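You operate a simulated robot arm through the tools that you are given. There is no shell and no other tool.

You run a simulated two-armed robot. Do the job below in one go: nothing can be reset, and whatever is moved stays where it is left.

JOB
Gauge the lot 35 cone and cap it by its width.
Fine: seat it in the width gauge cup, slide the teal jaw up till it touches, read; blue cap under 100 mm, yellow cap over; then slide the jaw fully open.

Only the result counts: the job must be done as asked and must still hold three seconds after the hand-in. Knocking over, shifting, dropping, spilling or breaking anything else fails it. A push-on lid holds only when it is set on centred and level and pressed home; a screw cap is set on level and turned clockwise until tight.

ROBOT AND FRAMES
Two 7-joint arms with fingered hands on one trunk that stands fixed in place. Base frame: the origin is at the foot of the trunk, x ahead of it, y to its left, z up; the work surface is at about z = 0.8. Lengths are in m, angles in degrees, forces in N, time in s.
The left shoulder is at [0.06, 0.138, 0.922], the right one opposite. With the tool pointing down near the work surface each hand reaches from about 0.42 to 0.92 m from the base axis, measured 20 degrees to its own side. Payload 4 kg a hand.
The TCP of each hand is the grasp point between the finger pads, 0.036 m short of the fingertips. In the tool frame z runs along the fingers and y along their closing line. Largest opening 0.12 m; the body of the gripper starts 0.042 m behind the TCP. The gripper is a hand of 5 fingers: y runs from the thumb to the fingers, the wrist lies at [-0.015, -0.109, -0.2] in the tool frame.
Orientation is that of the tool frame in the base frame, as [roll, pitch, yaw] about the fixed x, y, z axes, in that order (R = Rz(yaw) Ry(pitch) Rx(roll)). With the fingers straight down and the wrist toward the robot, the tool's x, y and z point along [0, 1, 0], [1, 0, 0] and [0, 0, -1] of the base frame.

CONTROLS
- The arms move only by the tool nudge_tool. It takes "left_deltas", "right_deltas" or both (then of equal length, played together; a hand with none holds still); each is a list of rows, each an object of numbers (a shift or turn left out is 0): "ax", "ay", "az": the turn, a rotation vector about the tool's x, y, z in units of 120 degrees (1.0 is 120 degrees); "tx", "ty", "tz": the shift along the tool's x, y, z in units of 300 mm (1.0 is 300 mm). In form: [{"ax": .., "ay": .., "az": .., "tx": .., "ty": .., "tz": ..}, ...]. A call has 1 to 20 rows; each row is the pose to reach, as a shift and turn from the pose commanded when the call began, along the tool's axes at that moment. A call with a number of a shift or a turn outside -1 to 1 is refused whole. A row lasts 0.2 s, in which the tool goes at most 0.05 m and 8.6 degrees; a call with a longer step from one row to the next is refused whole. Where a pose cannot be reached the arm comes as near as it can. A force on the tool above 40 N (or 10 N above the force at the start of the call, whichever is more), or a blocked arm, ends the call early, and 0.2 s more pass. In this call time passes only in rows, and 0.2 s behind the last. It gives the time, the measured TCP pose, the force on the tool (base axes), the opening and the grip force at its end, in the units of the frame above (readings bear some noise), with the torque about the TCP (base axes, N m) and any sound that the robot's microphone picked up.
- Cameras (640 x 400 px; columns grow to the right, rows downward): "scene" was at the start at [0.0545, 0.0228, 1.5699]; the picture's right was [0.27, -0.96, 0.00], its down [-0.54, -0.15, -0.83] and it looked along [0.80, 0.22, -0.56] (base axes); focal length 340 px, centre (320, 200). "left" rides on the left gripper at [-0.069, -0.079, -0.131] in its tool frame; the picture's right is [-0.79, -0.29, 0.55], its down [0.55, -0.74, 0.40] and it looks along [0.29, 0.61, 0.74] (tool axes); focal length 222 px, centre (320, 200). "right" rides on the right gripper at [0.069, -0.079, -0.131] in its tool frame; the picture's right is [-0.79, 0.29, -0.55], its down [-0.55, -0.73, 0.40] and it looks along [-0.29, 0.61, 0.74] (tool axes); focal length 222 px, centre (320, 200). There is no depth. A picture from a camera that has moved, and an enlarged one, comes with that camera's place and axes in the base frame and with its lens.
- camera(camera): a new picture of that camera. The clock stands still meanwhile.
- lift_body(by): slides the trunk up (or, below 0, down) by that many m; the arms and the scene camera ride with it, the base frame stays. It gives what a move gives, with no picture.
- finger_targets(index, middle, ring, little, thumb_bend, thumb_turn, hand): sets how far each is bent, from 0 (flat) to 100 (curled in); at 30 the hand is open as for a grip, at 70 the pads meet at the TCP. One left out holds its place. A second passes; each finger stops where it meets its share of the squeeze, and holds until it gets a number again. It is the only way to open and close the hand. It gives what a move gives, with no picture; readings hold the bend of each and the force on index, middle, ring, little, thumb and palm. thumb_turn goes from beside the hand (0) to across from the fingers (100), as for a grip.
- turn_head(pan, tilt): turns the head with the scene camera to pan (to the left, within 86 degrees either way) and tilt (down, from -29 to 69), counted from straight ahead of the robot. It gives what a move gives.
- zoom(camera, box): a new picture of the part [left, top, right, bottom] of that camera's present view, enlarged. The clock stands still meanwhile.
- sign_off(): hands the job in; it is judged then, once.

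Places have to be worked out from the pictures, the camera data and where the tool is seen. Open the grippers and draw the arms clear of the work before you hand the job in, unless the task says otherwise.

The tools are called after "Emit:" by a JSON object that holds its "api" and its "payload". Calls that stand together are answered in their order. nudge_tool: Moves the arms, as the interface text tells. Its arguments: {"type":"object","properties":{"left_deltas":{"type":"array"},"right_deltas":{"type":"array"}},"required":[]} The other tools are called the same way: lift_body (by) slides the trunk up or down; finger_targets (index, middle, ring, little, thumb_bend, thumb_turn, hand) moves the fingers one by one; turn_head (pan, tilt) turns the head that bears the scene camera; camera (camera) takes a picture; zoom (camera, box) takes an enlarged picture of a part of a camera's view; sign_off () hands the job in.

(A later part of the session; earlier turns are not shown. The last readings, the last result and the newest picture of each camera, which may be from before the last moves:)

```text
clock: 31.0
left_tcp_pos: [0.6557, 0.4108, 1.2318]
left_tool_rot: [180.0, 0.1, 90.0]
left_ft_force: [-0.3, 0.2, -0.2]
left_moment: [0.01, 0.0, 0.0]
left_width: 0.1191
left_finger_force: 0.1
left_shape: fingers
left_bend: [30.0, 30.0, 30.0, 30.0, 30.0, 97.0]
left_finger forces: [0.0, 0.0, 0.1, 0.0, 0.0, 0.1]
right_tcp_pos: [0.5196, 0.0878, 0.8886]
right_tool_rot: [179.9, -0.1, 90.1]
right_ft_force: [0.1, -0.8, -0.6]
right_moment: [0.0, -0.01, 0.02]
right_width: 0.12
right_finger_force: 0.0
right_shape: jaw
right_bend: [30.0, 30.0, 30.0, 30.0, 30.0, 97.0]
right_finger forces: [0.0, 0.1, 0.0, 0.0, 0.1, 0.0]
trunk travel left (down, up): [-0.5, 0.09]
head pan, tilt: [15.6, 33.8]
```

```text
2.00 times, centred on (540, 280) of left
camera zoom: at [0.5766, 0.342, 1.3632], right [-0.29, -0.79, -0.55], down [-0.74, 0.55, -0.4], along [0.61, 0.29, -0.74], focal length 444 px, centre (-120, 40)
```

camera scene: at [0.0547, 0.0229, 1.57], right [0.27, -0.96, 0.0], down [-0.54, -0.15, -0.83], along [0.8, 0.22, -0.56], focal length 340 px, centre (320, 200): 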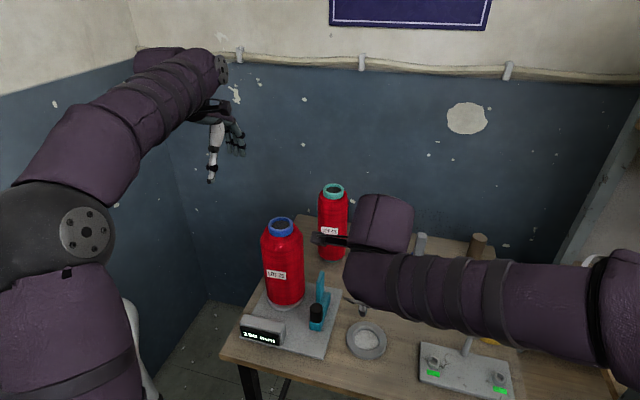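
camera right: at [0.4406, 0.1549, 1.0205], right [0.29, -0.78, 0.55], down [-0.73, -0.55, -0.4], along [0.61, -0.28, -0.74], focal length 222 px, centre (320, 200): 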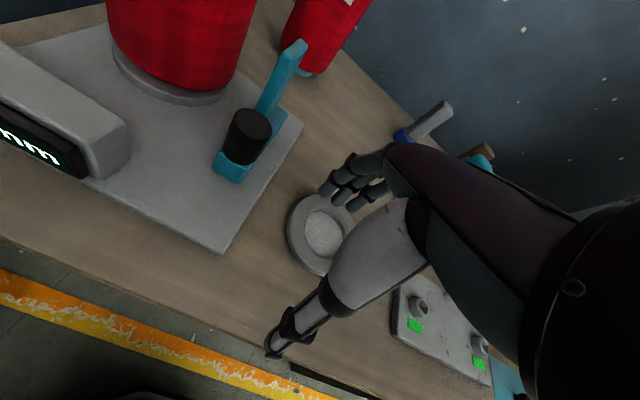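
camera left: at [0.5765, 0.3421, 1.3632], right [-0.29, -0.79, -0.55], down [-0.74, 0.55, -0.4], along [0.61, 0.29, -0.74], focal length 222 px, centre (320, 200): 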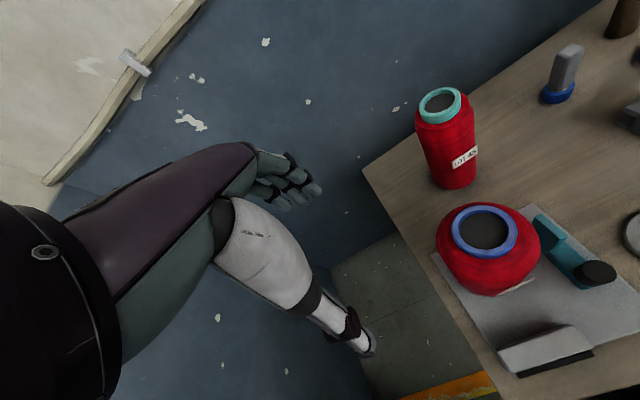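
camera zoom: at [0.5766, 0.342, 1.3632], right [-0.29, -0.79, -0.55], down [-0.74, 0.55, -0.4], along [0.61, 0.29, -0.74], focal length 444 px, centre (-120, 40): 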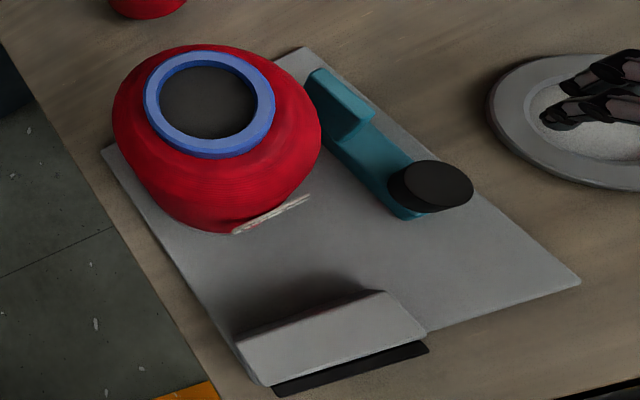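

The left camera shows the index fingertip at about (0.59, 0.093). I move toward the knob, stopping just short of it.

Emit:
{"api": "nudge_tool", "payload": {"right_deltas": [{"tx": 0.04, "tz": 0.01, "ty": -0.01}, {"tx": 0.08, "tz": 0.015, "ty": -0.02}, {"tx": 0.12, "tz": 0.015, "ty": -0.02}, {"tx": 0.15, "tz": 0.015, "ty": -0.02}]}}

Emit:
{"api": "zoom", "payload": {"camera": "left", "box": [500, 180, 640, 320]}}

Emit:
{"api": "zoom", "payload": {"camera": "right", "box": [180, 50, 460, 300]}}

```text
clock: 32.0
left_tcp_pos: [0.6556, 0.4118, 1.2313]
left_tool_rot: [-179.9, 0.0, 90.0]
left_ft_force: [0.2, -0.2, -0.1]
left_moment: [0.0, 0.0, 0.01]
left_width: 0.1189
left_finger_force: 0.1
left_shape: fingers
left_bend: [30.0, 30.0, 30.0, 30.0, 30.0, 97.0]
left_finger forces: [0.0, 0.0, 0.0, 0.0, 0.1, 0.0]
right_tcp_pos: [0.5141, 0.1325, 0.8867]
right_tool_rot: [-179.9, 0.0, 90.2]
right_ft_force: [1.0, -1.1, -0.8]
right_moment: [0.0, 0.01, 0.02]
right_width: 0.12
right_finger_force: 0.1
right_shape: jaw
right_bend: [30.0, 30.0, 30.0, 30.0, 30.0, 97.0]
right_finger forces: [0.0, 0.0, 0.0, 0.1, 0.0, 0.0]
trunk travel left (down, up): [-0.5, 0.09]
head pan, tilt: [15.6, 33.8]
```

```text
2.86 times, centred on (570, 250) of left
camera zoom: at [0.5763, 0.3422, 1.3632], right [-0.29, -0.79, -0.55], down [-0.74, 0.55, -0.4], along [0.61, 0.29, -0.74], focal length 635 px, centre (-394, 57)
```

zoom: 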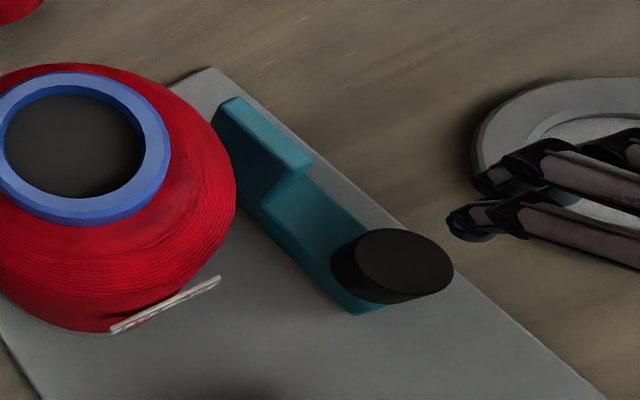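

```text
1.60 times, centred on (320, 175) of right
camera zoom: at [0.4357, 0.2018, 1.018], right [0.29, -0.78, 0.55], down [-0.73, -0.55, -0.4], along [0.61, -0.28, -0.74], focal length 355 px, centre (320, 240)
```

zoom: 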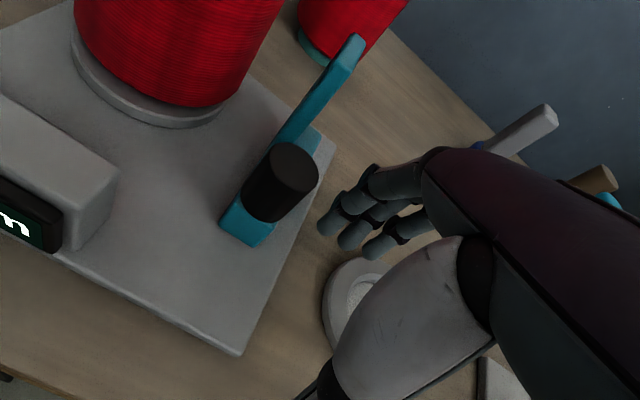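

The index fingertip is about 25 mm right of the knob and in line with it. I push on slowly in +y and watch force and reading.

Emit:
{"api": "nudge_tool", "payload": {"right_deltas": [{"tx": 0.02}, {"tx": 0.04}, {"tx": 0.06}, {"tx": 0.075}, {"tx": 0.09}, {"tx": 0.105}, {"tx": 0.12}]}}

Emit:
{"api": "zoom", "payload": {"camera": "left", "box": [500, 180, 640, 320]}}

Emit:
{"api": "zoom", "payload": {"camera": "scene", "box": [230, 250, 400, 370]}}

```text
clock: 33.6
left_tcp_pos: [0.6555, 0.4118, 1.2326]
left_tool_rot: [-180.0, 0.1, 90.0]
left_ft_force: [0.1, 0.0, -0.5]
left_moment: [-0.04, 0.0, -0.02]
left_width: 0.1189
left_finger_force: 0.0
left_shape: fingers
left_bend: [30.0, 30.0, 30.0, 30.0, 30.0, 97.0]
left_finger forces: [0.0, 0.0, 0.0, 0.0, 0.0, 0.1]
right_tcp_pos: [0.5162, 0.1685, 0.8881]
right_tool_rot: [180.0, 0.1, 90.2]
right_ft_force: [0.2, -1.3, 0.7]
right_moment: [0.01, -0.07, -0.06]
right_width: 0.1202
right_finger_force: 0.0
right_shape: jaw
right_bend: [30.0, 30.0, 30.0, 30.0, 30.0, 97.0]
right_finger forces: [1.2, 0.0, 0.0, 0.1, 0.1, 0.1]
trunk travel left (down, up): [-0.5, 0.09]
head pan, tilt: [15.6, 33.8]
```

```text
2.86 times, centred on (570, 250) of left
camera zoom: at [0.5763, 0.342, 1.3633], right [-0.29, -0.79, -0.55], down [-0.74, 0.55, -0.4], along [0.61, 0.29, -0.74], focal length 635 px, centre (-394, 57)
```

zoom: 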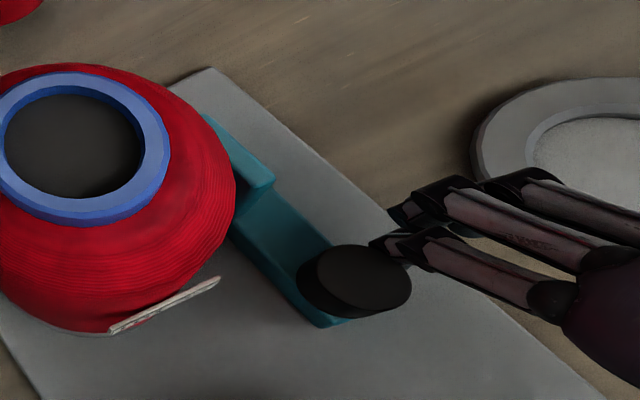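

```text
3.33 times, centred on (315, 310) of scene
camera zoom: at [0.0545, 0.0228, 1.5699], right [0.27, -0.96, 0.0], down [-0.54, -0.15, -0.83], along [0.8, 0.22, -0.56], focal length 1132 px, centre (337, -167)
```

zoom: 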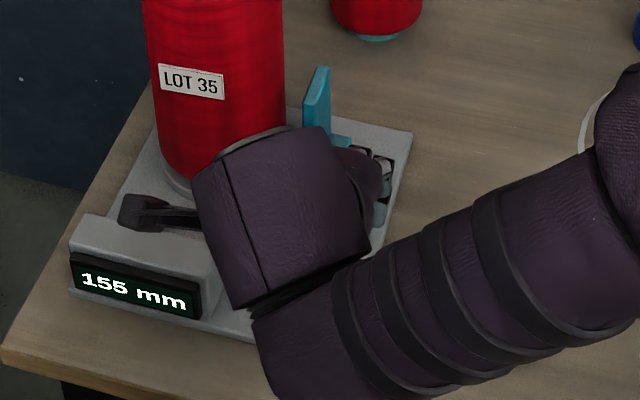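

The jaw moved to 155 mm with about 1.2 N of push. I continue 14 mm, then go in finer steps.

Emit:
{"api": "nudge_tool", "payload": {"right_deltas": [{"tx": 0.012}, {"tx": 0.024}, {"tx": 0.036}, {"tx": 0.048}]}}

Emit:
{"api": "zoom", "payload": {"camera": "scene", "box": [230, 250, 400, 370]}}

Emit:
{"api": "zoom", "payload": {"camera": "left", "box": [440, 180, 640, 320]}}

```text
clock: 34.6
left_tcp_pos: [0.6545, 0.4107, 1.2324]
left_tool_rot: [-180.0, -0.1, 90.0]
left_ft_force: [0.5, 0.0, 0.4]
left_moment: [-0.01, 0.02, -0.05]
left_width: 0.1189
left_finger_force: 0.0
left_shape: fingers
left_bend: [30.0, 30.0, 30.0, 30.0, 30.0, 97.0]
left_finger forces: [0.1, 0.1, 0.0, 0.0, 0.1, 0.1]
right_tcp_pos: [0.5158, 0.1829, 0.8866]
right_tool_rot: [-180.0, 0.0, 90.1]
right_ft_force: [0.3, -1.6, 1.1]
right_moment: [0.03, -0.05, -0.07]
right_width: 0.1198
right_finger_force: 0.0
right_shape: jaw
right_bend: [30.0, 30.0, 30.0, 30.0, 30.0, 97.0]
right_finger forces: [1.1, 0.0, 0.0, 0.1, 0.0, 0.0]
trunk travel left (down, up): [-0.5, 0.09]
head pan, tilt: [15.6, 33.8]
```

```text
3.33 times, centred on (315, 310) of scene
camera zoom: at [0.0545, 0.0228, 1.5699], right [0.27, -0.96, 0.0], down [-0.54, -0.15, -0.83], along [0.8, 0.22, -0.56], focal length 1132 px, centre (337, -167)
```

zoom: 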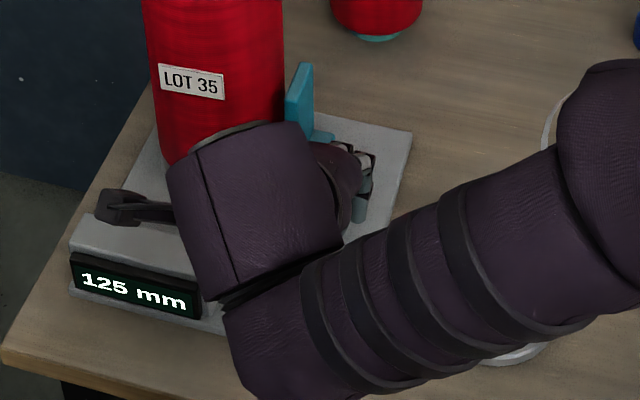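

```text
2.86 times, centred on (540, 250) of left
camera zoom: at [0.5763, 0.342, 1.3633], right [-0.29, -0.79, -0.55], down [-0.74, 0.55, -0.4], along [0.61, 0.29, -0.74], focal length 635 px, centre (-309, 57)
```

zoom: 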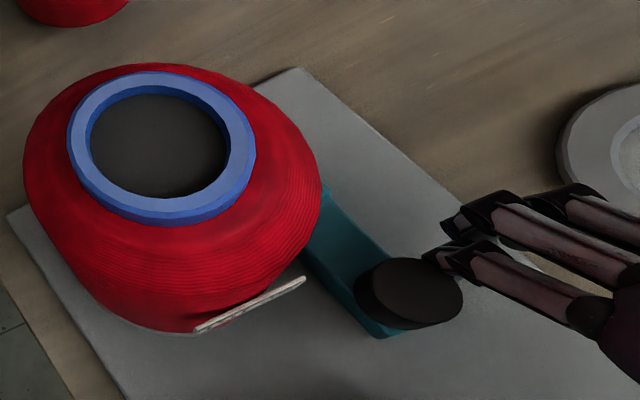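

Reading 125 mm. I continue with 1.5 mm steps, watching for the touch.

Emit:
{"api": "nudge_tool", "payload": {"right_deltas": [{"tx": 0.006}, {"tx": 0.012}, {"tx": 0.017}]}}

Emit:
{"api": "zoom", "payload": {"camera": "scene", "box": [230, 250, 400, 370]}}

```text
clock: 35.4
left_tcp_pos: [0.6553, 0.412, 1.2326]
left_tool_rot: [-179.9, 0.0, 90.0]
left_ft_force: [-0.5, 0.6, 0.0]
left_moment: [0.02, 0.01, 0.0]
left_width: 0.119
left_finger_force: 0.0
left_shape: fingers
left_bend: [30.0, 30.0, 30.0, 30.0, 30.0, 97.0]
left_finger forces: [0.0, 0.0, 0.1, 0.0, 0.0, 0.1]
right_tcp_pos: [0.5155, 0.1885, 0.8869]
right_tool_rot: [180.0, 0.0, 90.1]
right_ft_force: [0.1, -1.8, 1.1]
right_moment: [0.02, -0.05, -0.08]
right_width: 0.12
right_finger_force: 0.0
right_shape: jaw
right_bend: [30.0, 30.0, 30.0, 30.0, 30.0, 97.0]
right_finger forces: [1.1, 0.0, 0.0, 0.1, 0.0, 0.0]
trunk travel left (down, up): [-0.5, 0.09]
head pan, tilt: [15.6, 33.8]
```

```text
3.33 times, centred on (315, 310) of scene
camera zoom: at [0.0545, 0.0228, 1.5699], right [0.27, -0.96, 0.0], down [-0.54, -0.15, -0.83], along [0.8, 0.22, -0.56], focal length 1132 px, centre (337, -167)
```

zoom: 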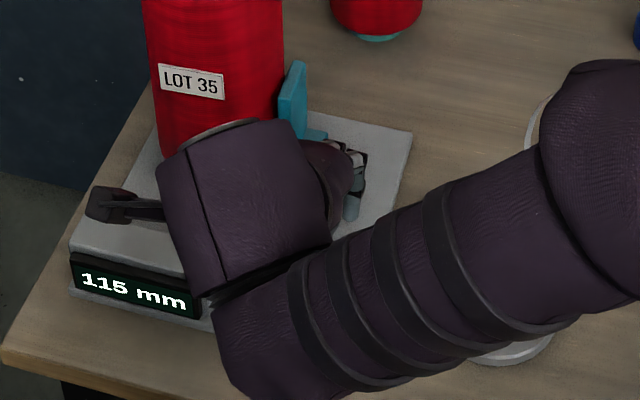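

Reading 115 mm, still no reaction. I advance 1 mm per row.

Emit:
{"api": "nudge_tool", "payload": {"right_deltas": [{"tx": 0.003}, {"tx": 0.006}]}}

Emit:
{"api": "zoom", "payload": {"camera": "scene", "box": [230, 250, 400, 370]}}

Emit:
{"api": "nudge_tool", "payload": {"right_deltas": [{"tx": 0.003}, {"tx": 0.005}]}}

Emit:
{"api": "zoom", "payload": {"camera": "scene", "box": [230, 250, 400, 370]}}

```text
clock: 36.0
left_tcp_pos: [0.6561, 0.4107, 1.2318]
left_tool_rot: [-180.0, 0.0, 90.0]
left_ft_force: [-0.6, 0.3, -0.1]
left_moment: [0.05, -0.01, 0.03]
left_width: 0.119
left_finger_force: 0.1
left_shape: fingers
left_bend: [30.0, 30.0, 30.0, 30.0, 30.0, 97.0]
left_finger forces: [0.0, 0.0, 0.0, 0.1, 0.1, 0.0]
right_tcp_pos: [0.516, 0.1906, 0.8869]
right_tool_rot: [179.9, 0.0, 90.1]
right_ft_force: [0.6, -1.3, 1.2]
right_moment: [-0.02, -0.01, -0.07]
right_width: 0.1199
right_finger_force: 0.1
right_shape: jaw
right_bend: [30.0, 30.0, 30.0, 30.0, 30.0, 97.0]
right_finger forces: [1.2, 0.0, 0.0, 0.0, 0.1, 0.0]
trunk travel left (down, up): [-0.5, 0.09]
head pan, tilt: [15.6, 33.8]
```

```text
3.33 times, centred on (315, 310) of scene
camera zoom: at [0.0545, 0.0228, 1.5699], right [0.27, -0.96, 0.0], down [-0.54, -0.15, -0.83], along [0.8, 0.22, -0.56], focal length 1132 px, centre (337, -167)
```

zoom: 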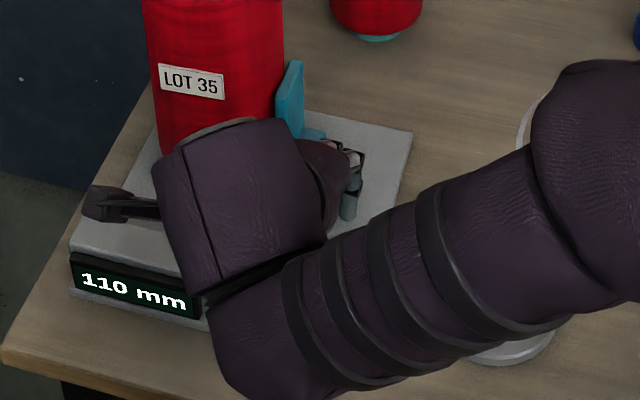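

```text
clock: 36.6
left_tcp_pos: [0.6548, 0.4107, 1.2322]
left_tool_rot: [179.9, 0.1, 90.0]
left_ft_force: [-0.3, 0.1, 0.1]
left_moment: [-0.01, 0.0, 0.0]
left_width: 0.1188
left_finger_force: 0.1
left_shape: fingers
left_bend: [30.0, 30.0, 30.0, 30.0, 30.0, 97.0]
left_finger forces: [0.0, 0.0, 0.0, 0.0, 0.0, 0.1]
right_tcp_pos: [0.5151, 0.1918, 0.8879]
right_tool_rot: [-179.9, 0.0, 90.0]
right_ft_force: [0.1, -1.4, 0.3]
right_moment: [-0.02, -0.04, -0.13]
right_width: 0.1197
right_finger_force: 0.1
right_shape: jaw
right_bend: [30.0, 30.0, 30.0, 30.0, 30.0, 97.0]
right_finger forces: [1.4, 0.0, 0.0, 0.0, 0.0, 0.0]
trunk travel left (down, up): [-0.5, 0.09]
head pan, tilt: [15.6, 33.8]
```

```text
3.33 times, centred on (315, 310) of scene
camera zoom: at [0.0546, 0.0228, 1.5699], right [0.27, -0.96, 0.0], down [-0.54, -0.15, -0.83], along [0.8, 0.22, -0.56], focal length 1132 px, centre (337, -167)
```

zoom: 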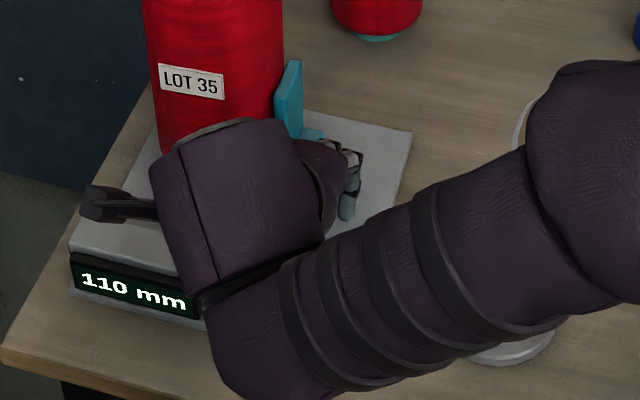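

The display steps in 5 mm and reads 110 mm. I keep nudging until the force shows a firm touch.

Emit:
{"api": "nudge_tool", "payload": {"right_deltas": [{"tx": 0.003}, {"tx": 0.005}]}}

Emit:
{"api": "nudge_tool", "payload": {"right_deltas": [{"tx": 0.003}, {"tx": 0.005}]}}

Emit:
{"api": "zoom", "payload": {"camera": "scene", "box": [230, 230, 400, 370]}}

Emit:
{"api": "zoom", "payload": {"camera": "left", "box": [440, 180, 640, 320]}}

```text
clock: 37.2
left_tcp_pos: [0.6553, 0.4106, 1.2316]
left_tool_rot: [180.0, 0.0, 90.0]
left_ft_force: [0.4, 0.2, -0.4]
left_moment: [0.0, 0.01, 0.03]
left_width: 0.1188
left_finger_force: 0.1
left_shape: fingers
left_bend: [30.0, 30.0, 30.0, 30.0, 30.0, 97.0]
left_finger forces: [0.1, 0.0, 0.0, 0.0, 0.0, 0.0]
right_tcp_pos: [0.5162, 0.1936, 0.8863]
right_tool_rot: [179.9, -0.1, 90.0]
right_ft_force: [0.8, -3.1, 0.4]
right_moment: [0.0, -0.05, -0.14]
right_width: 0.1197
right_finger_force: 0.0
right_shape: jaw
right_bend: [30.0, 30.0, 30.0, 30.0, 30.0, 97.0]
right_finger forces: [2.4, 0.0, 0.0, 0.0, 0.1, 0.1]
trunk travel left (down, up): [-0.5, 0.09]
head pan, tilt: [15.6, 33.8]
```

```text
clock: 37.8
left_tcp_pos: [0.6551, 0.4091, 1.2328]
left_tool_rot: [-179.9, 0.0, 90.0]
left_ft_force: [-0.1, -0.9, 0.5]
left_moment: [-0.01, 0.03, 0.0]
left_width: 0.1188
left_finger_force: 0.1
left_shape: fingers
left_bend: [30.0, 30.0, 30.0, 30.0, 30.0, 97.0]
left_finger forces: [0.0, 0.0, 0.0, 0.0, 0.0, 0.0]
right_tcp_pos: [0.5162, 0.1961, 0.8866]
right_tool_rot: [180.0, 0.0, 90.1]
right_ft_force: [-0.4, -1.0, 0.9]
right_moment: [-0.01, -0.04, -0.09]
right_width: 0.1196
right_finger_force: 0.1
right_shape: jaw
right_bend: [30.0, 30.0, 30.0, 30.0, 30.0, 97.0]
right_finger forces: [1.8, 0.0, 0.0, 0.1, 0.0, 0.0]
trunk travel left (down, up): [-0.5, 0.09]
head pan, tilt: [15.6, 33.8]
```

```text
2.86 times, centred on (315, 300) of scene
camera zoom: at [0.0545, 0.0227, 1.5699], right [0.27, -0.96, 0.0], down [-0.54, -0.15, -0.83], along [0.8, 0.22, -0.56], focal length 970 px, centre (334, -86)
```

zoom: 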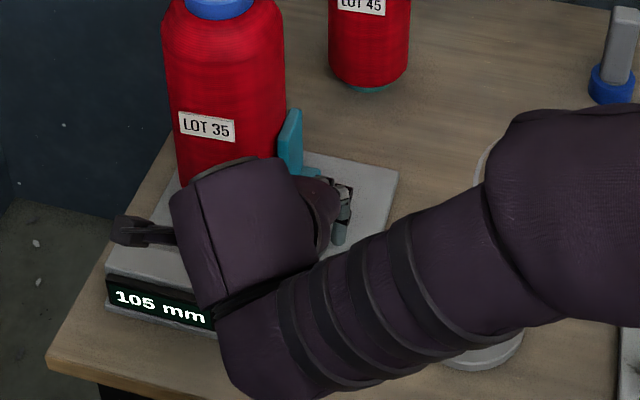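

```text
2.86 times, centred on (540, 250) of left
camera zoom: at [0.5762, 0.3419, 1.3634], right [-0.29, -0.79, -0.55], down [-0.74, 0.55, -0.4], along [0.61, 0.29, -0.74], focal length 635 px, centre (-309, 57)
```

zoom: 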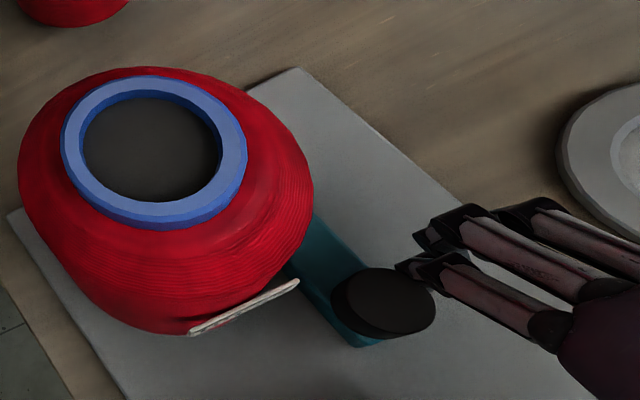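

The force rose at a reading of 110 mm, and now the display shows 105 mm while the cone seems to have shifted a few mm. I stop pushing and examine whether the cone slid within the cup's play or tilted.

Emit:
{"api": "camera", "payload": {"camera": "right"}}

Emit:
{"api": "zoom", "payload": {"camera": "scene", "box": [230, 190, 350, 350]}}

Emit:
{"api": "zoom", "payload": {"camera": "left", "box": [400, 160, 580, 330]}}

Emit:
{"api": "zoom", "payload": {"camera": "right", "box": [60, 0, 260, 160]}}

```text
taken
camera right: at [0.4373, 0.2637, 1.0178], right [0.29, -0.78, 0.55], down [-0.73, -0.55, -0.4], along [0.61, -0.28, -0.74], focal length 222 px, centre (320, 200)
```

right: 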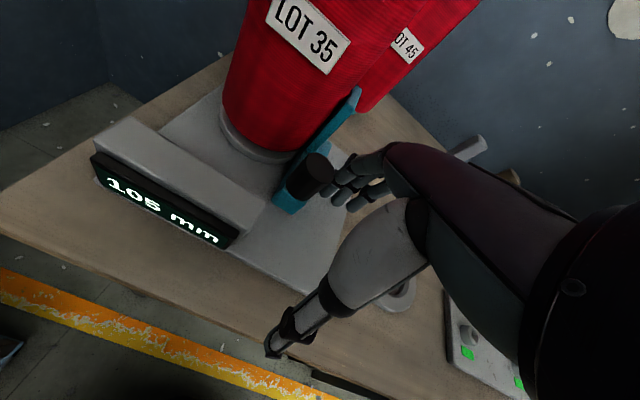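

```text
2.50 times, centred on (290, 270) of scene
camera zoom: at [0.0545, 0.0227, 1.5699], right [0.27, -0.96, 0.0], down [-0.54, -0.15, -0.83], along [0.8, 0.22, -0.56], focal length 849 px, centre (395, 25)
```

zoom: 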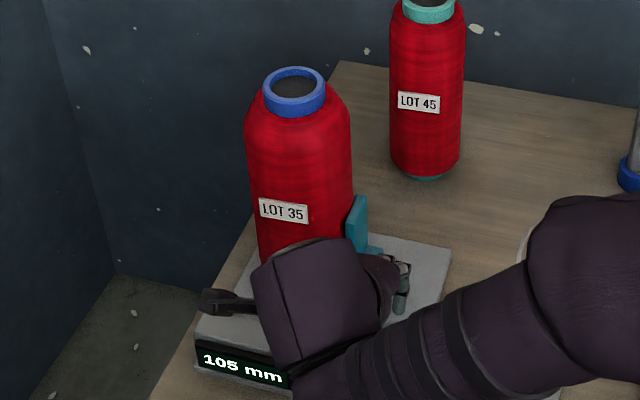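

```text
2.35 times, centred on (490, 245) of left
camera zoom: at [0.5762, 0.3419, 1.3634], right [-0.29, -0.79, -0.55], down [-0.74, 0.55, -0.4], along [0.61, 0.29, -0.74], focal length 523 px, centre (-80, 94)
```

zoom: 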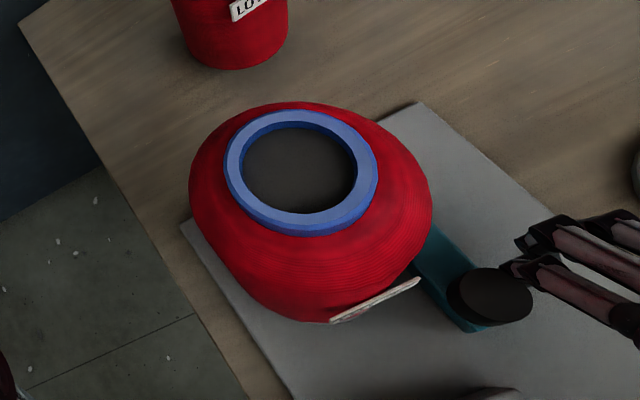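

```text
2.50 times, centred on (160, 80) of right
camera zoom: at [0.4373, 0.2637, 1.0178], right [0.29, -0.78, 0.55], down [-0.73, -0.55, -0.4], along [0.61, -0.28, -0.74], focal length 555 px, centre (720, 500)
```

zoom: 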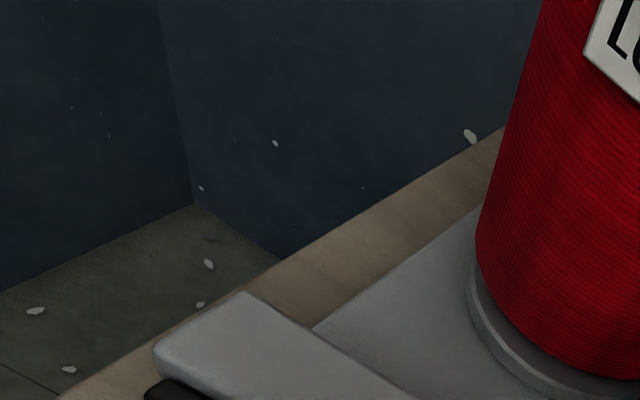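

The cone moved only about 2–3 mm, and the touch came at 110 mm, well over 100, so it takes the yellow cap. I back the finger off the knob and check how the cone rests.

Emit:
{"api": "nudge_tool", "payload": {"right_deltas": [{"tx": -0.03}, {"tx": -0.08}, {"tx": -0.15}, {"tx": -0.23}, {"tx": -0.33}]}}

Emit:
{"api": "zoom", "payload": {"camera": "scene", "box": [230, 190, 350, 350]}}

Emit:
{"api": "zoom", "payload": {"camera": "left", "box": [400, 160, 580, 330]}}

Emit:
{"api": "camera", "payload": {"camera": "right"}}

```text
clock: 39.0
left_tcp_pos: [0.6554, 0.4104, 1.2327]
left_tool_rot: [180.0, 0.0, 90.0]
left_ft_force: [-0.1, -0.8, 1.0]
left_moment: [0.03, -0.01, -0.03]
left_width: 0.1188
left_finger_force: 0.1
left_shape: fingers
left_bend: [30.0, 30.0, 30.0, 30.0, 30.0, 97.0]
left_finger forces: [0.0, 0.0, 0.0, 0.1, 0.1, 0.0]
right_tcp_pos: [0.5176, 0.096, 0.8864]
right_tool_rot: [180.0, -0.1, 90.1]
right_ft_force: [0.1, 0.0, 0.0]
right_moment: [0.0, 0.02, 0.01]
right_width: 0.1199
right_finger_force: 0.0
right_shape: jaw
right_bend: [30.0, 30.0, 30.0, 30.0, 30.0, 97.0]
right_finger forces: [0.0, 0.1, 0.0, 0.1, 0.1, 0.0]
trunk travel left (down, up): [-0.5, 0.09]
head pan, tilt: [15.6, 33.8]
```

```text
2.50 times, centred on (290, 270) of scene
camera zoom: at [0.0546, 0.0221, 1.5699], right [0.27, -0.96, 0.0], down [-0.54, -0.15, -0.83], along [0.8, 0.22, -0.56], focal length 849 px, centre (395, 25)
```

zoom: 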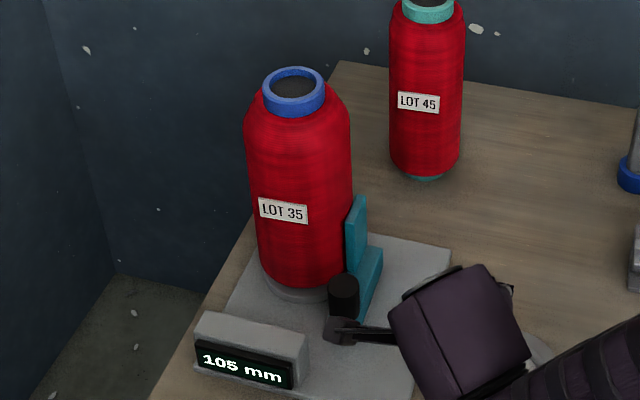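

```text
2.35 times, centred on (490, 245) of left
camera zoom: at [0.5763, 0.3413, 1.3635], right [-0.29, -0.78, -0.55], down [-0.74, 0.55, -0.4], along [0.61, 0.29, -0.74], focal length 523 px, centre (-80, 94)
```

zoom: 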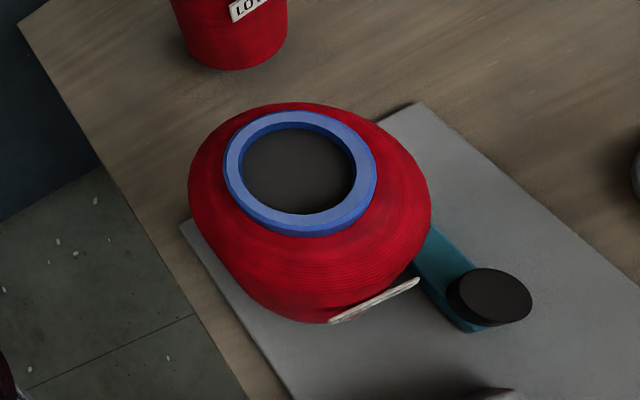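

```text
taken
camera right: at [0.4389, 0.1637, 1.0174], right [0.29, -0.78, 0.55], down [-0.73, -0.55, -0.4], along [0.61, -0.28, -0.74], focal length 222 px, centre (320, 200)
```

right: 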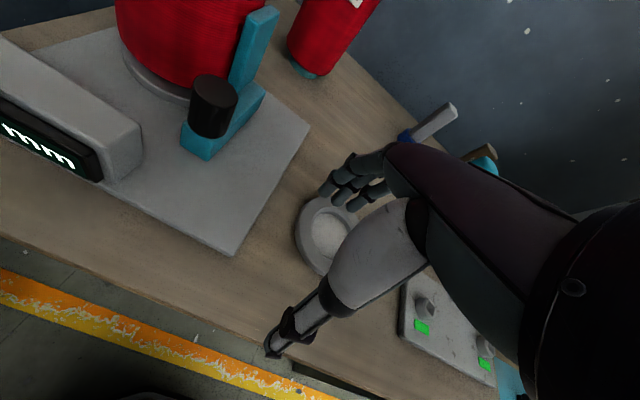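

The cone stays about 3 mm over toward +y and the display reads 105. I zoom in on the seat to see if it is still level in the cup.

Emit:
{"api": "zoom", "payload": {"camera": "scene", "box": [250, 250, 340, 330]}}

Emit:
{"api": "zoom", "payload": {"camera": "scene", "box": [250, 205, 320, 310]}}

Emit:
{"api": "zoom", "payload": {"camera": "right", "box": [90, 0, 290, 180]}}

```text
5.00 times, centred on (295, 290) of scene
camera zoom: at [0.0546, 0.0221, 1.5699], right [0.27, -0.96, 0.0], down [-0.54, -0.15, -0.83], along [0.8, 0.22, -0.56], focal length 1698 px, centre (445, -250)
```

zoom: 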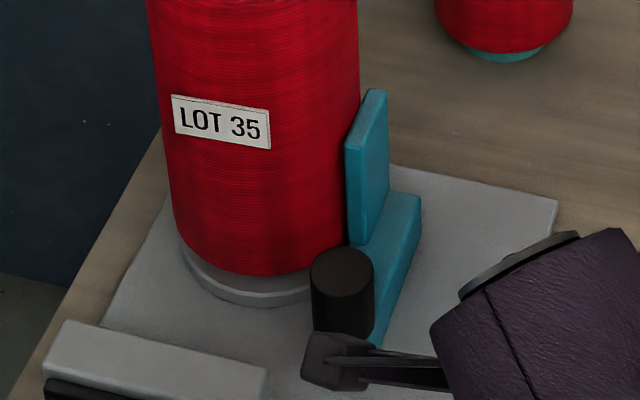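

```text
3.81 times, centred on (285, 258) of scene
camera zoom: at [0.0546, 0.0221, 1.5699], right [0.27, -0.96, 0.0], down [-0.54, -0.15, -0.83], along [0.8, 0.22, -0.56], focal length 1294 px, centre (453, -19)
```

zoom: 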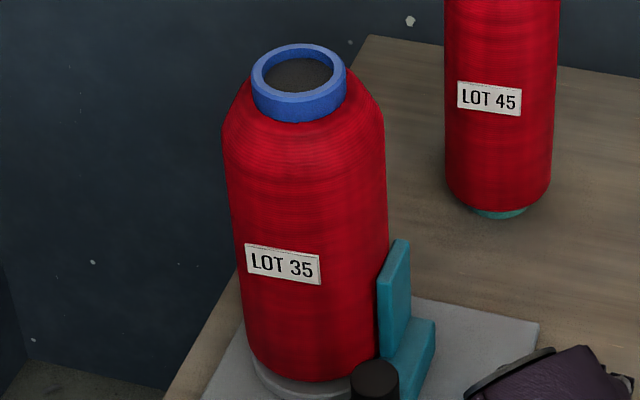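

```text
2.22 times, centred on (190, 90) of right
camera zoom: at [0.4389, 0.1637, 1.0174], right [0.29, -0.78, 0.55], down [-0.73, -0.55, -0.4], along [0.61, -0.28, -0.74], focal length 494 px, centre (609, 444)
```

zoom: 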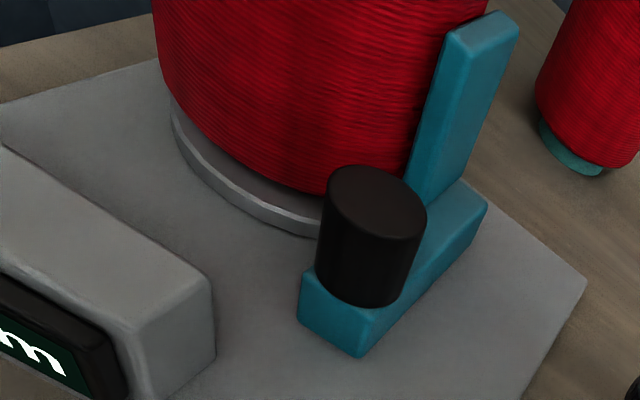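

By projecting the vertical above the cup centre, the cone is now centred on the cup within about 1 mm and upright (the jaw had taken up play), with the reading at 105 mm — over 100, so yellow. I raise the right hand and head for the yellow cap.

Emit:
{"api": "nudge_tool", "payload": {"right_deltas": [{"tz": -0.1}, {"tz": -0.25}, {"tz": -0.4}, {"tz": -0.55}, {"tz": -0.7}, {"tz": -0.85}, {"tz": -1.0}]}}

Emit:
{"api": "nudge_tool", "payload": {"right_deltas": [{"tx": -0.1, "ty": 0.03}, {"tx": -0.22, "ty": 0.08}, {"tx": -0.36, "ty": 0.14}, {"tx": -0.5, "ty": 0.2}, {"tx": -0.64, "ty": 0.27}, {"tx": -0.78, "ty": 0.34}, {"tx": -0.9, "ty": 0.41}, {"tx": -1.0, "ty": 0.47}]}}

Emit:
{"api": "camera", "payload": {"camera": "right"}}

Emit:
{"api": "camera", "payload": {"camera": "scene"}}

```text
clock: 40.6
left_tcp_pos: [0.6544, 0.4115, 1.2319]
left_tool_rot: [-180.0, 0.0, 90.0]
left_ft_force: [-0.4, -0.9, -0.1]
left_moment: [-0.02, 0.04, 0.03]
left_width: 0.1191
left_finger_force: 0.0
left_shape: fingers
left_bend: [30.0, 30.0, 30.0, 30.0, 30.0, 97.0]
left_finger forces: [0.0, 0.0, 0.0, 0.0, 0.0, 0.0]
right_tcp_pos: [0.5169, 0.0937, 1.1864]
right_tool_rot: [180.0, 0.0, 90.1]
right_ft_force: [0.2, 0.0, 0.1]
right_moment: [0.01, 0.02, -0.02]
right_width: 0.1201
right_finger_force: 0.1
right_shape: jaw
right_bend: [30.0, 30.0, 30.0, 30.0, 30.0, 97.0]
right_finger forces: [0.0, 0.0, 0.0, 0.0, 0.1, 0.0]
trunk travel left (down, up): [-0.5, 0.09]
head pan, tilt: [15.6, 33.8]
```

```text
clock: 42.4
left_tcp_pos: [0.6553, 0.4104, 1.232]
left_tool_rot: [-180.0, 0.0, 90.0]
left_ft_force: [0.4, -0.2, 0.4]
left_moment: [-0.01, -0.02, 0.01]
left_width: 0.119
left_finger_force: 0.0
left_shape: fingers
left_bend: [30.0, 30.0, 30.0, 30.0, 30.0, 97.0]
left_finger forces: [0.0, 0.0, 0.0, 0.1, 0.0, 0.0]
right_tcp_pos: [0.6586, -0.2084, 1.1859]
right_tool_rot: [180.0, 0.0, 90.1]
right_ft_force: [1.0, -0.3, -0.1]
right_moment: [-0.02, -0.03, 0.03]
right_width: 0.12
right_finger_force: 0.1
right_shape: jaw
right_bend: [30.0, 30.0, 30.0, 30.0, 30.0, 97.0]
right_finger forces: [0.0, 0.1, 0.0, 0.1, 0.1, 0.0]
trunk travel left (down, up): [-0.5, 0.09]
head pan, tilt: [15.6, 33.8]
```

```text
taken
camera right: at [0.5797, -0.1406, 1.3171], right [0.29, -0.78, 0.55], down [-0.73, -0.55, -0.4], along [0.61, -0.28, -0.74], focal length 222 px, centre (320, 200)
```

right: 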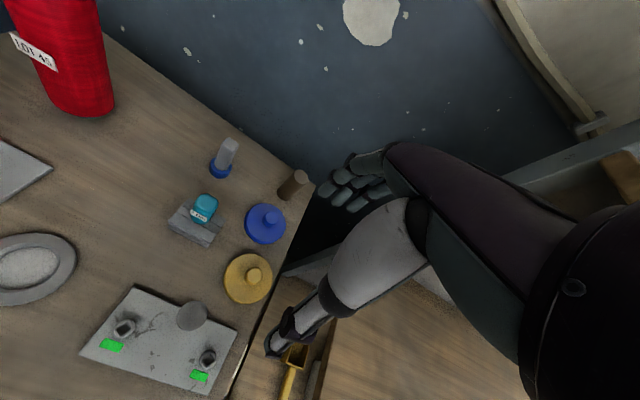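

```text
taken
camera scene: at [0.055, 0.0224, 1.5699], right [0.27, -0.96, 0.0], down [-0.54, -0.15, -0.83], along [0.8, 0.22, -0.56], focal length 340 px, centre (320, 200)
```

scene: 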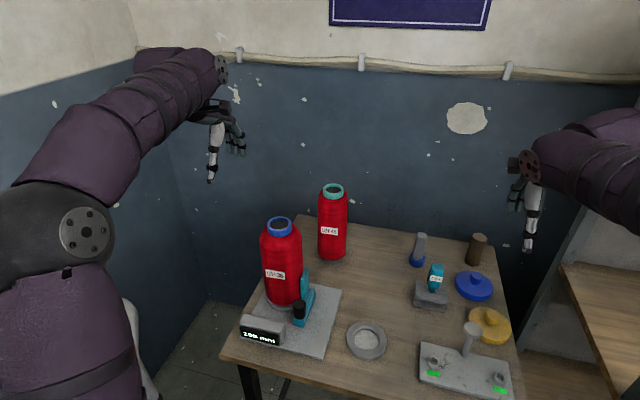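

I zoom in on the yellow cap in both cameras and recheck the display.

Emit:
{"api": "zoom", "payload": {"camera": "scene", "box": [450, 290, 530, 350]}}

Emit:
{"api": "zoom", "payload": {"camera": "right", "box": [160, 200, 300, 340]}}

Emit:
{"api": "zoom", "payload": {"camera": "scene", "box": [230, 210, 350, 350]}}

```text
6.67 times, centred on (490, 320) of scene
camera zoom: at [0.055, 0.0224, 1.5699], right [0.27, -0.96, 0.0], down [-0.54, -0.15, -0.83], along [0.8, 0.22, -0.56], focal length 2264 px, centre (-813, -600)
```

zoom: 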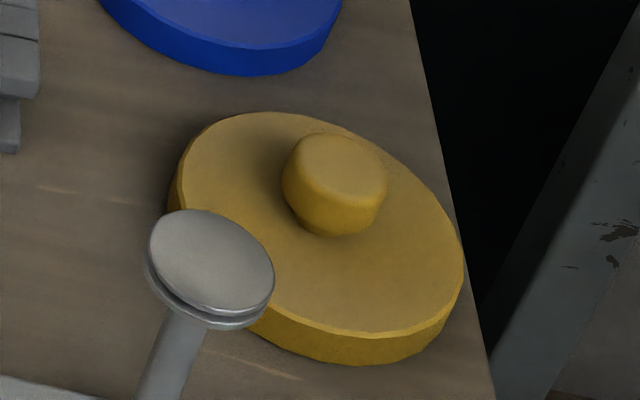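

```text
2.86 times, centred on (230, 270) of right
camera zoom: at [0.5797, -0.1406, 1.3171], right [0.29, -0.78, 0.55], down [-0.73, -0.55, -0.4], along [0.61, -0.28, -0.74], focal length 635 px, centre (577, 0)
```

zoom: 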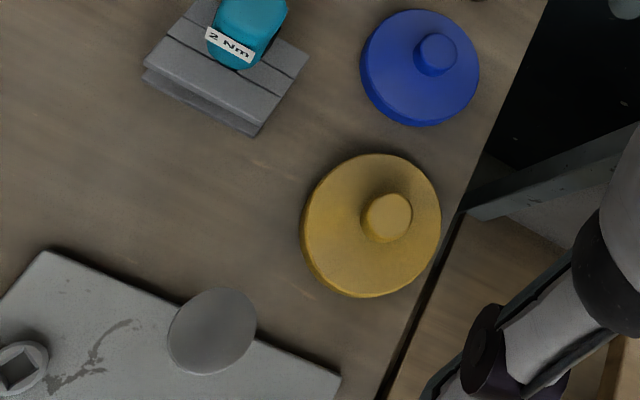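

```text
2.86 times, centred on (290, 280) of scene
camera zoom: at [0.055, 0.0224, 1.5699], right [0.27, -0.96, 0.0], down [-0.54, -0.15, -0.83], along [0.8, 0.22, -0.56], focal length 970 px, centre (406, -29)
```

zoom: 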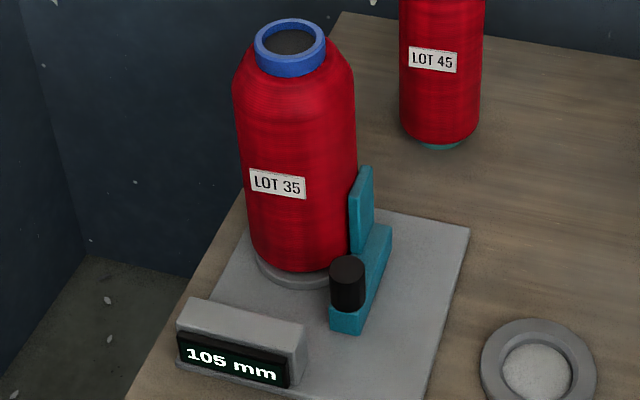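

The display holds 105 mm. The yellow cap's knob top is at about (0.702, −0.249, 0.854), knob ≈36 mm across and ≈28 mm high. I bring the right hand above it and turn the left hand so its camera will watch the cone top.

Emit:
{"api": "nudge_tool", "payload": {"right_deltas": [{"tx": -0.04, "ty": 0.04}, {"tx": -0.08, "ty": 0.08}, {"tx": -0.12, "ty": 0.12}, {"tx": -0.144, "ty": 0.146, "tz": 0.06}, {"tx": -0.144, "ty": 0.146, "tz": 0.18}, {"tx": -0.144, "ty": 0.146, "tz": 0.32}, {"tx": -0.144, "ty": 0.146, "tz": 0.46}, {"tx": -0.144, "ty": 0.146, "tz": 0.57}, {"tx": -0.144, "ty": 0.146, "tz": 0.62}], "left_deltas": [{"az": 0.065, "tx": 0.01, "ty": -0.04, "tz": -0.01}, {"az": 0.13, "tx": 0.02, "ty": -0.08, "tz": -0.02}, {"az": 0.195, "tx": 0.03, "ty": -0.12, "tz": -0.03}, {"az": 0.26, "tx": 0.04, "ty": -0.16, "tz": -0.04}, {"az": 0.325, "tx": 0.05, "ty": -0.2, "tz": -0.05}, {"az": 0.39, "tx": 0.06, "ty": -0.24, "tz": -0.06}, {"az": 0.455, "tx": 0.07, "ty": -0.28, "tz": -0.06}, {"az": 0.52, "tx": 0.08, "ty": -0.32, "tz": -0.06}, {"az": 0.583, "tx": 0.1, "ty": -0.35, "tz": -0.06}]}}

Emit:
{"api": "camera", "payload": {"camera": "left"}}

Emit:
{"api": "camera", "payload": {"camera": "right"}}

Emit:
{"api": "zoom", "payload": {"camera": "scene", "box": [430, 220, 560, 360]}}

```text
clock: 44.4
left_tcp_pos: [0.5518, 0.4394, 1.2491]
left_tool_rot: [180.0, 0.0, 20.0]
left_ft_force: [0.9, -0.4, -0.3]
left_moment: [0.02, 0.0, 0.05]
left_width: 0.1187
left_finger_force: 0.1
left_shape: fingers
left_bend: [30.0, 30.0, 30.0, 30.0, 30.0, 97.0]
left_finger forces: [0.0, 0.1, 0.1, 0.0, 0.0, 0.0]
right_tcp_pos: [0.7053, -0.2481, 0.9983]
right_tool_rot: [-179.9, 0.0, 90.1]
right_ft_force: [0.7, 0.6, 0.1]
right_moment: [-0.05, 0.02, -0.02]
right_width: 0.1199
right_finger_force: 0.1
right_shape: jaw
right_bend: [30.0, 30.0, 30.0, 30.0, 30.0, 97.0]
right_finger forces: [0.0, 0.0, 0.0, 0.0, 0.0, 0.0]
trunk travel left (down, up): [-0.5, 0.09]
head pan, tilt: [15.6, 33.8]
```

```text
taken
camera left: at [0.4588, 0.4914, 1.3807], right [-0.84, 0.01, -0.55], down [0.27, 0.88, -0.4], along [0.48, -0.48, -0.74], focal length 222 px, centre (320, 200)
```

left: 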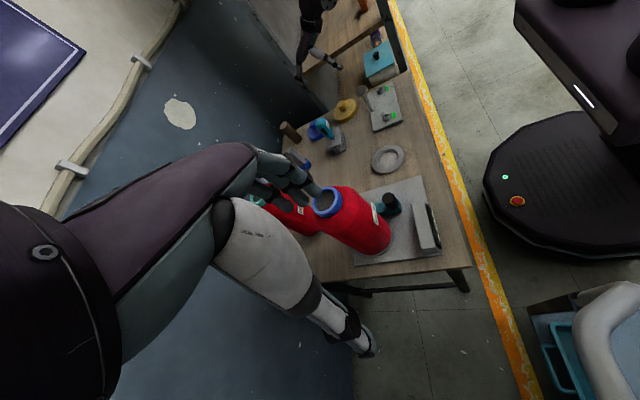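

```text
taken
camera right: at [0.6263, -0.1801, 1.129], right [0.29, -0.78, 0.55], down [-0.73, -0.55, -0.4], along [0.61, -0.29, -0.74], focal length 222 px, centre (320, 200)
```

right: 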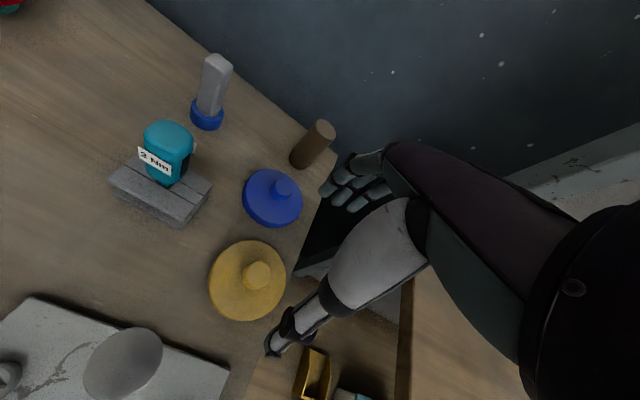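

```text
2.86 times, centred on (495, 290) of scene
camera zoom: at [0.0551, 0.023, 1.5699], right [0.27, -0.96, 0.0], down [-0.54, -0.15, -0.83], along [0.8, 0.22, -0.56], focal length 970 px, centre (-180, -57)
```

zoom: 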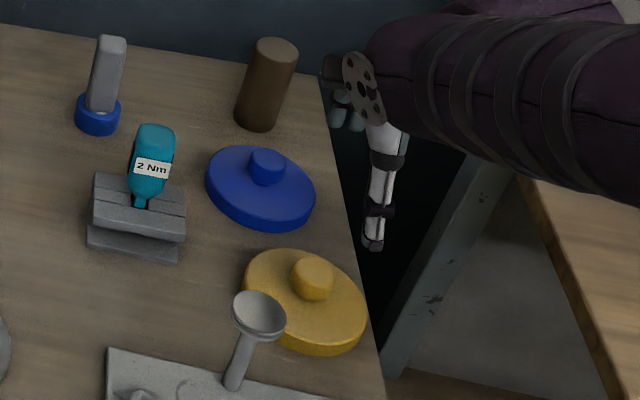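

The knob lies right under the hand at (0.702, −0.249). I narrow the right hand a bit (blue cap is close behind) and descend so the tips straddle the knob.

Emit:
{"api": "finger_targets", "payload": {"hand": "right", "index": 42, "middle": 42, "ring": 36, "little": 36, "thumb_bend": 42}}

Emit:
{"api": "nudge_tool", "payload": {"right_deltas": [{"tx": -0.005, "ty": -0.005, "tz": 0.08}, {"tx": -0.008, "ty": -0.008, "tz": 0.18}, {"tx": -0.008, "ty": -0.008, "tz": 0.27}, {"tx": -0.008, "ty": -0.008, "tz": 0.34}, {"tx": -0.008, "ty": -0.008, "tz": 0.38}]}}

Emit:
{"api": "camera", "payload": {"camera": "right"}}

Emit:
{"api": "zoom", "payload": {"camera": "scene", "box": [430, 240, 540, 360]}}

Emit:
{"api": "zoom", "payload": {"camera": "left", "box": [280, 40, 400, 160]}}

```text
clock: 45.4
left_tcp_pos: [0.5497, 0.44, 1.2497]
left_tool_rot: [-180.0, 0.0, 20.1]
left_ft_force: [-0.1, -0.6, 0.1]
left_moment: [0.02, 0.04, 0.02]
left_width: 0.119
left_finger_force: 0.1
left_shape: fingers
left_bend: [30.0, 30.0, 30.0, 30.0, 30.0, 97.0]
left_finger forces: [0.0, 0.0, 0.0, 0.0, 0.0, 0.0]
right_tcp_pos: [0.7056, -0.2486, 0.9975]
right_tool_rot: [-180.0, 0.1, 90.2]
right_ft_force: [0.0, -0.2, -0.7]
right_moment: [-0.02, -0.01, 0.02]
right_width: 0.0847
right_finger_force: 0.0
right_shape: fingers
right_bend: [42.0, 42.0, 36.0, 36.0, 42.0, 97.0]
right_finger forces: [0.0, 0.0, 0.0, 0.0, 0.1, 0.1]
trunk travel left (down, up): [-0.5, 0.09]
head pan, tilt: [15.6, 33.8]
```

```text
clock: 46.6
left_tcp_pos: [0.5501, 0.4406, 1.2498]
left_tool_rot: [-180.0, 0.0, 20.1]
left_ft_force: [-0.4, 0.0, -0.6]
left_moment: [0.0, -0.01, 0.01]
left_width: 0.1188
left_finger_force: 0.1
left_shape: fingers
left_bend: [30.0, 30.0, 30.0, 30.0, 30.0, 97.0]
left_finger forces: [0.0, 0.0, 0.1, 0.0, 0.1, 0.0]
right_tcp_pos: [0.703, -0.2507, 0.8851]
right_tool_rot: [179.9, 0.0, 90.1]
right_ft_force: [0.1, -1.3, 0.3]
right_moment: [0.01, -0.01, -0.01]
right_width: 0.0846
right_finger_force: 0.1
right_shape: fingers
right_bend: [42.0, 42.0, 36.0, 36.0, 42.0, 97.0]
right_finger forces: [0.0, 0.0, 0.0, 0.1, 0.0, 0.0]
trunk travel left (down, up): [-0.5, 0.09]
head pan, tilt: [15.6, 33.8]
```

```text
taken
camera right: at [0.622, -0.1813, 1.0166], right [0.29, -0.78, 0.55], down [-0.73, -0.55, -0.4], along [0.61, -0.29, -0.74], focal length 222 px, centre (320, 200)
```

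right: 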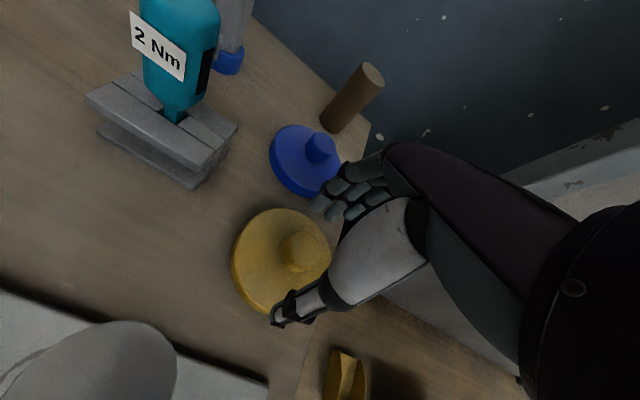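

```text
3.33 times, centred on (485, 300) of scene
camera zoom: at [0.0547, 0.0228, 1.5699], right [0.27, -0.96, 0.0], down [-0.54, -0.15, -0.83], along [0.8, 0.22, -0.56], focal length 1132 px, centre (-230, -133)
```

zoom: 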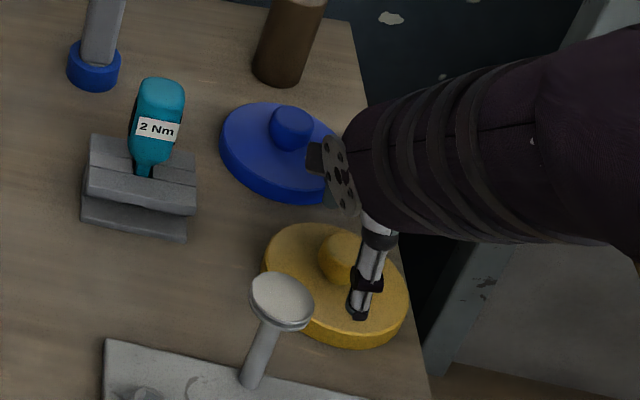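

```text
3.33 times, centred on (340, 100) of left
camera zoom: at [0.4585, 0.4909, 1.381], right [-0.84, 0.0, -0.55], down [0.26, 0.88, -0.4], along [0.48, -0.48, -0.74], focal length 740 px, centre (253, 533)
```

zoom: 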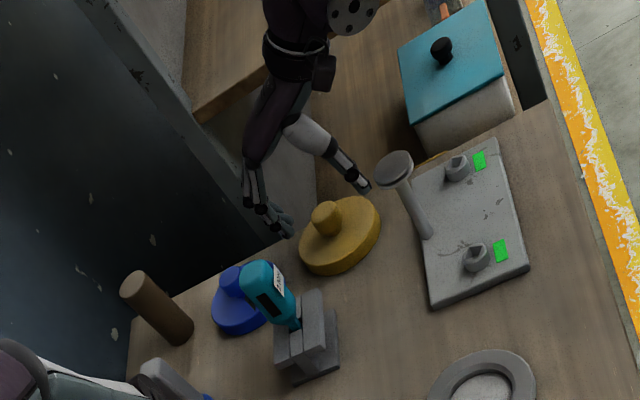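

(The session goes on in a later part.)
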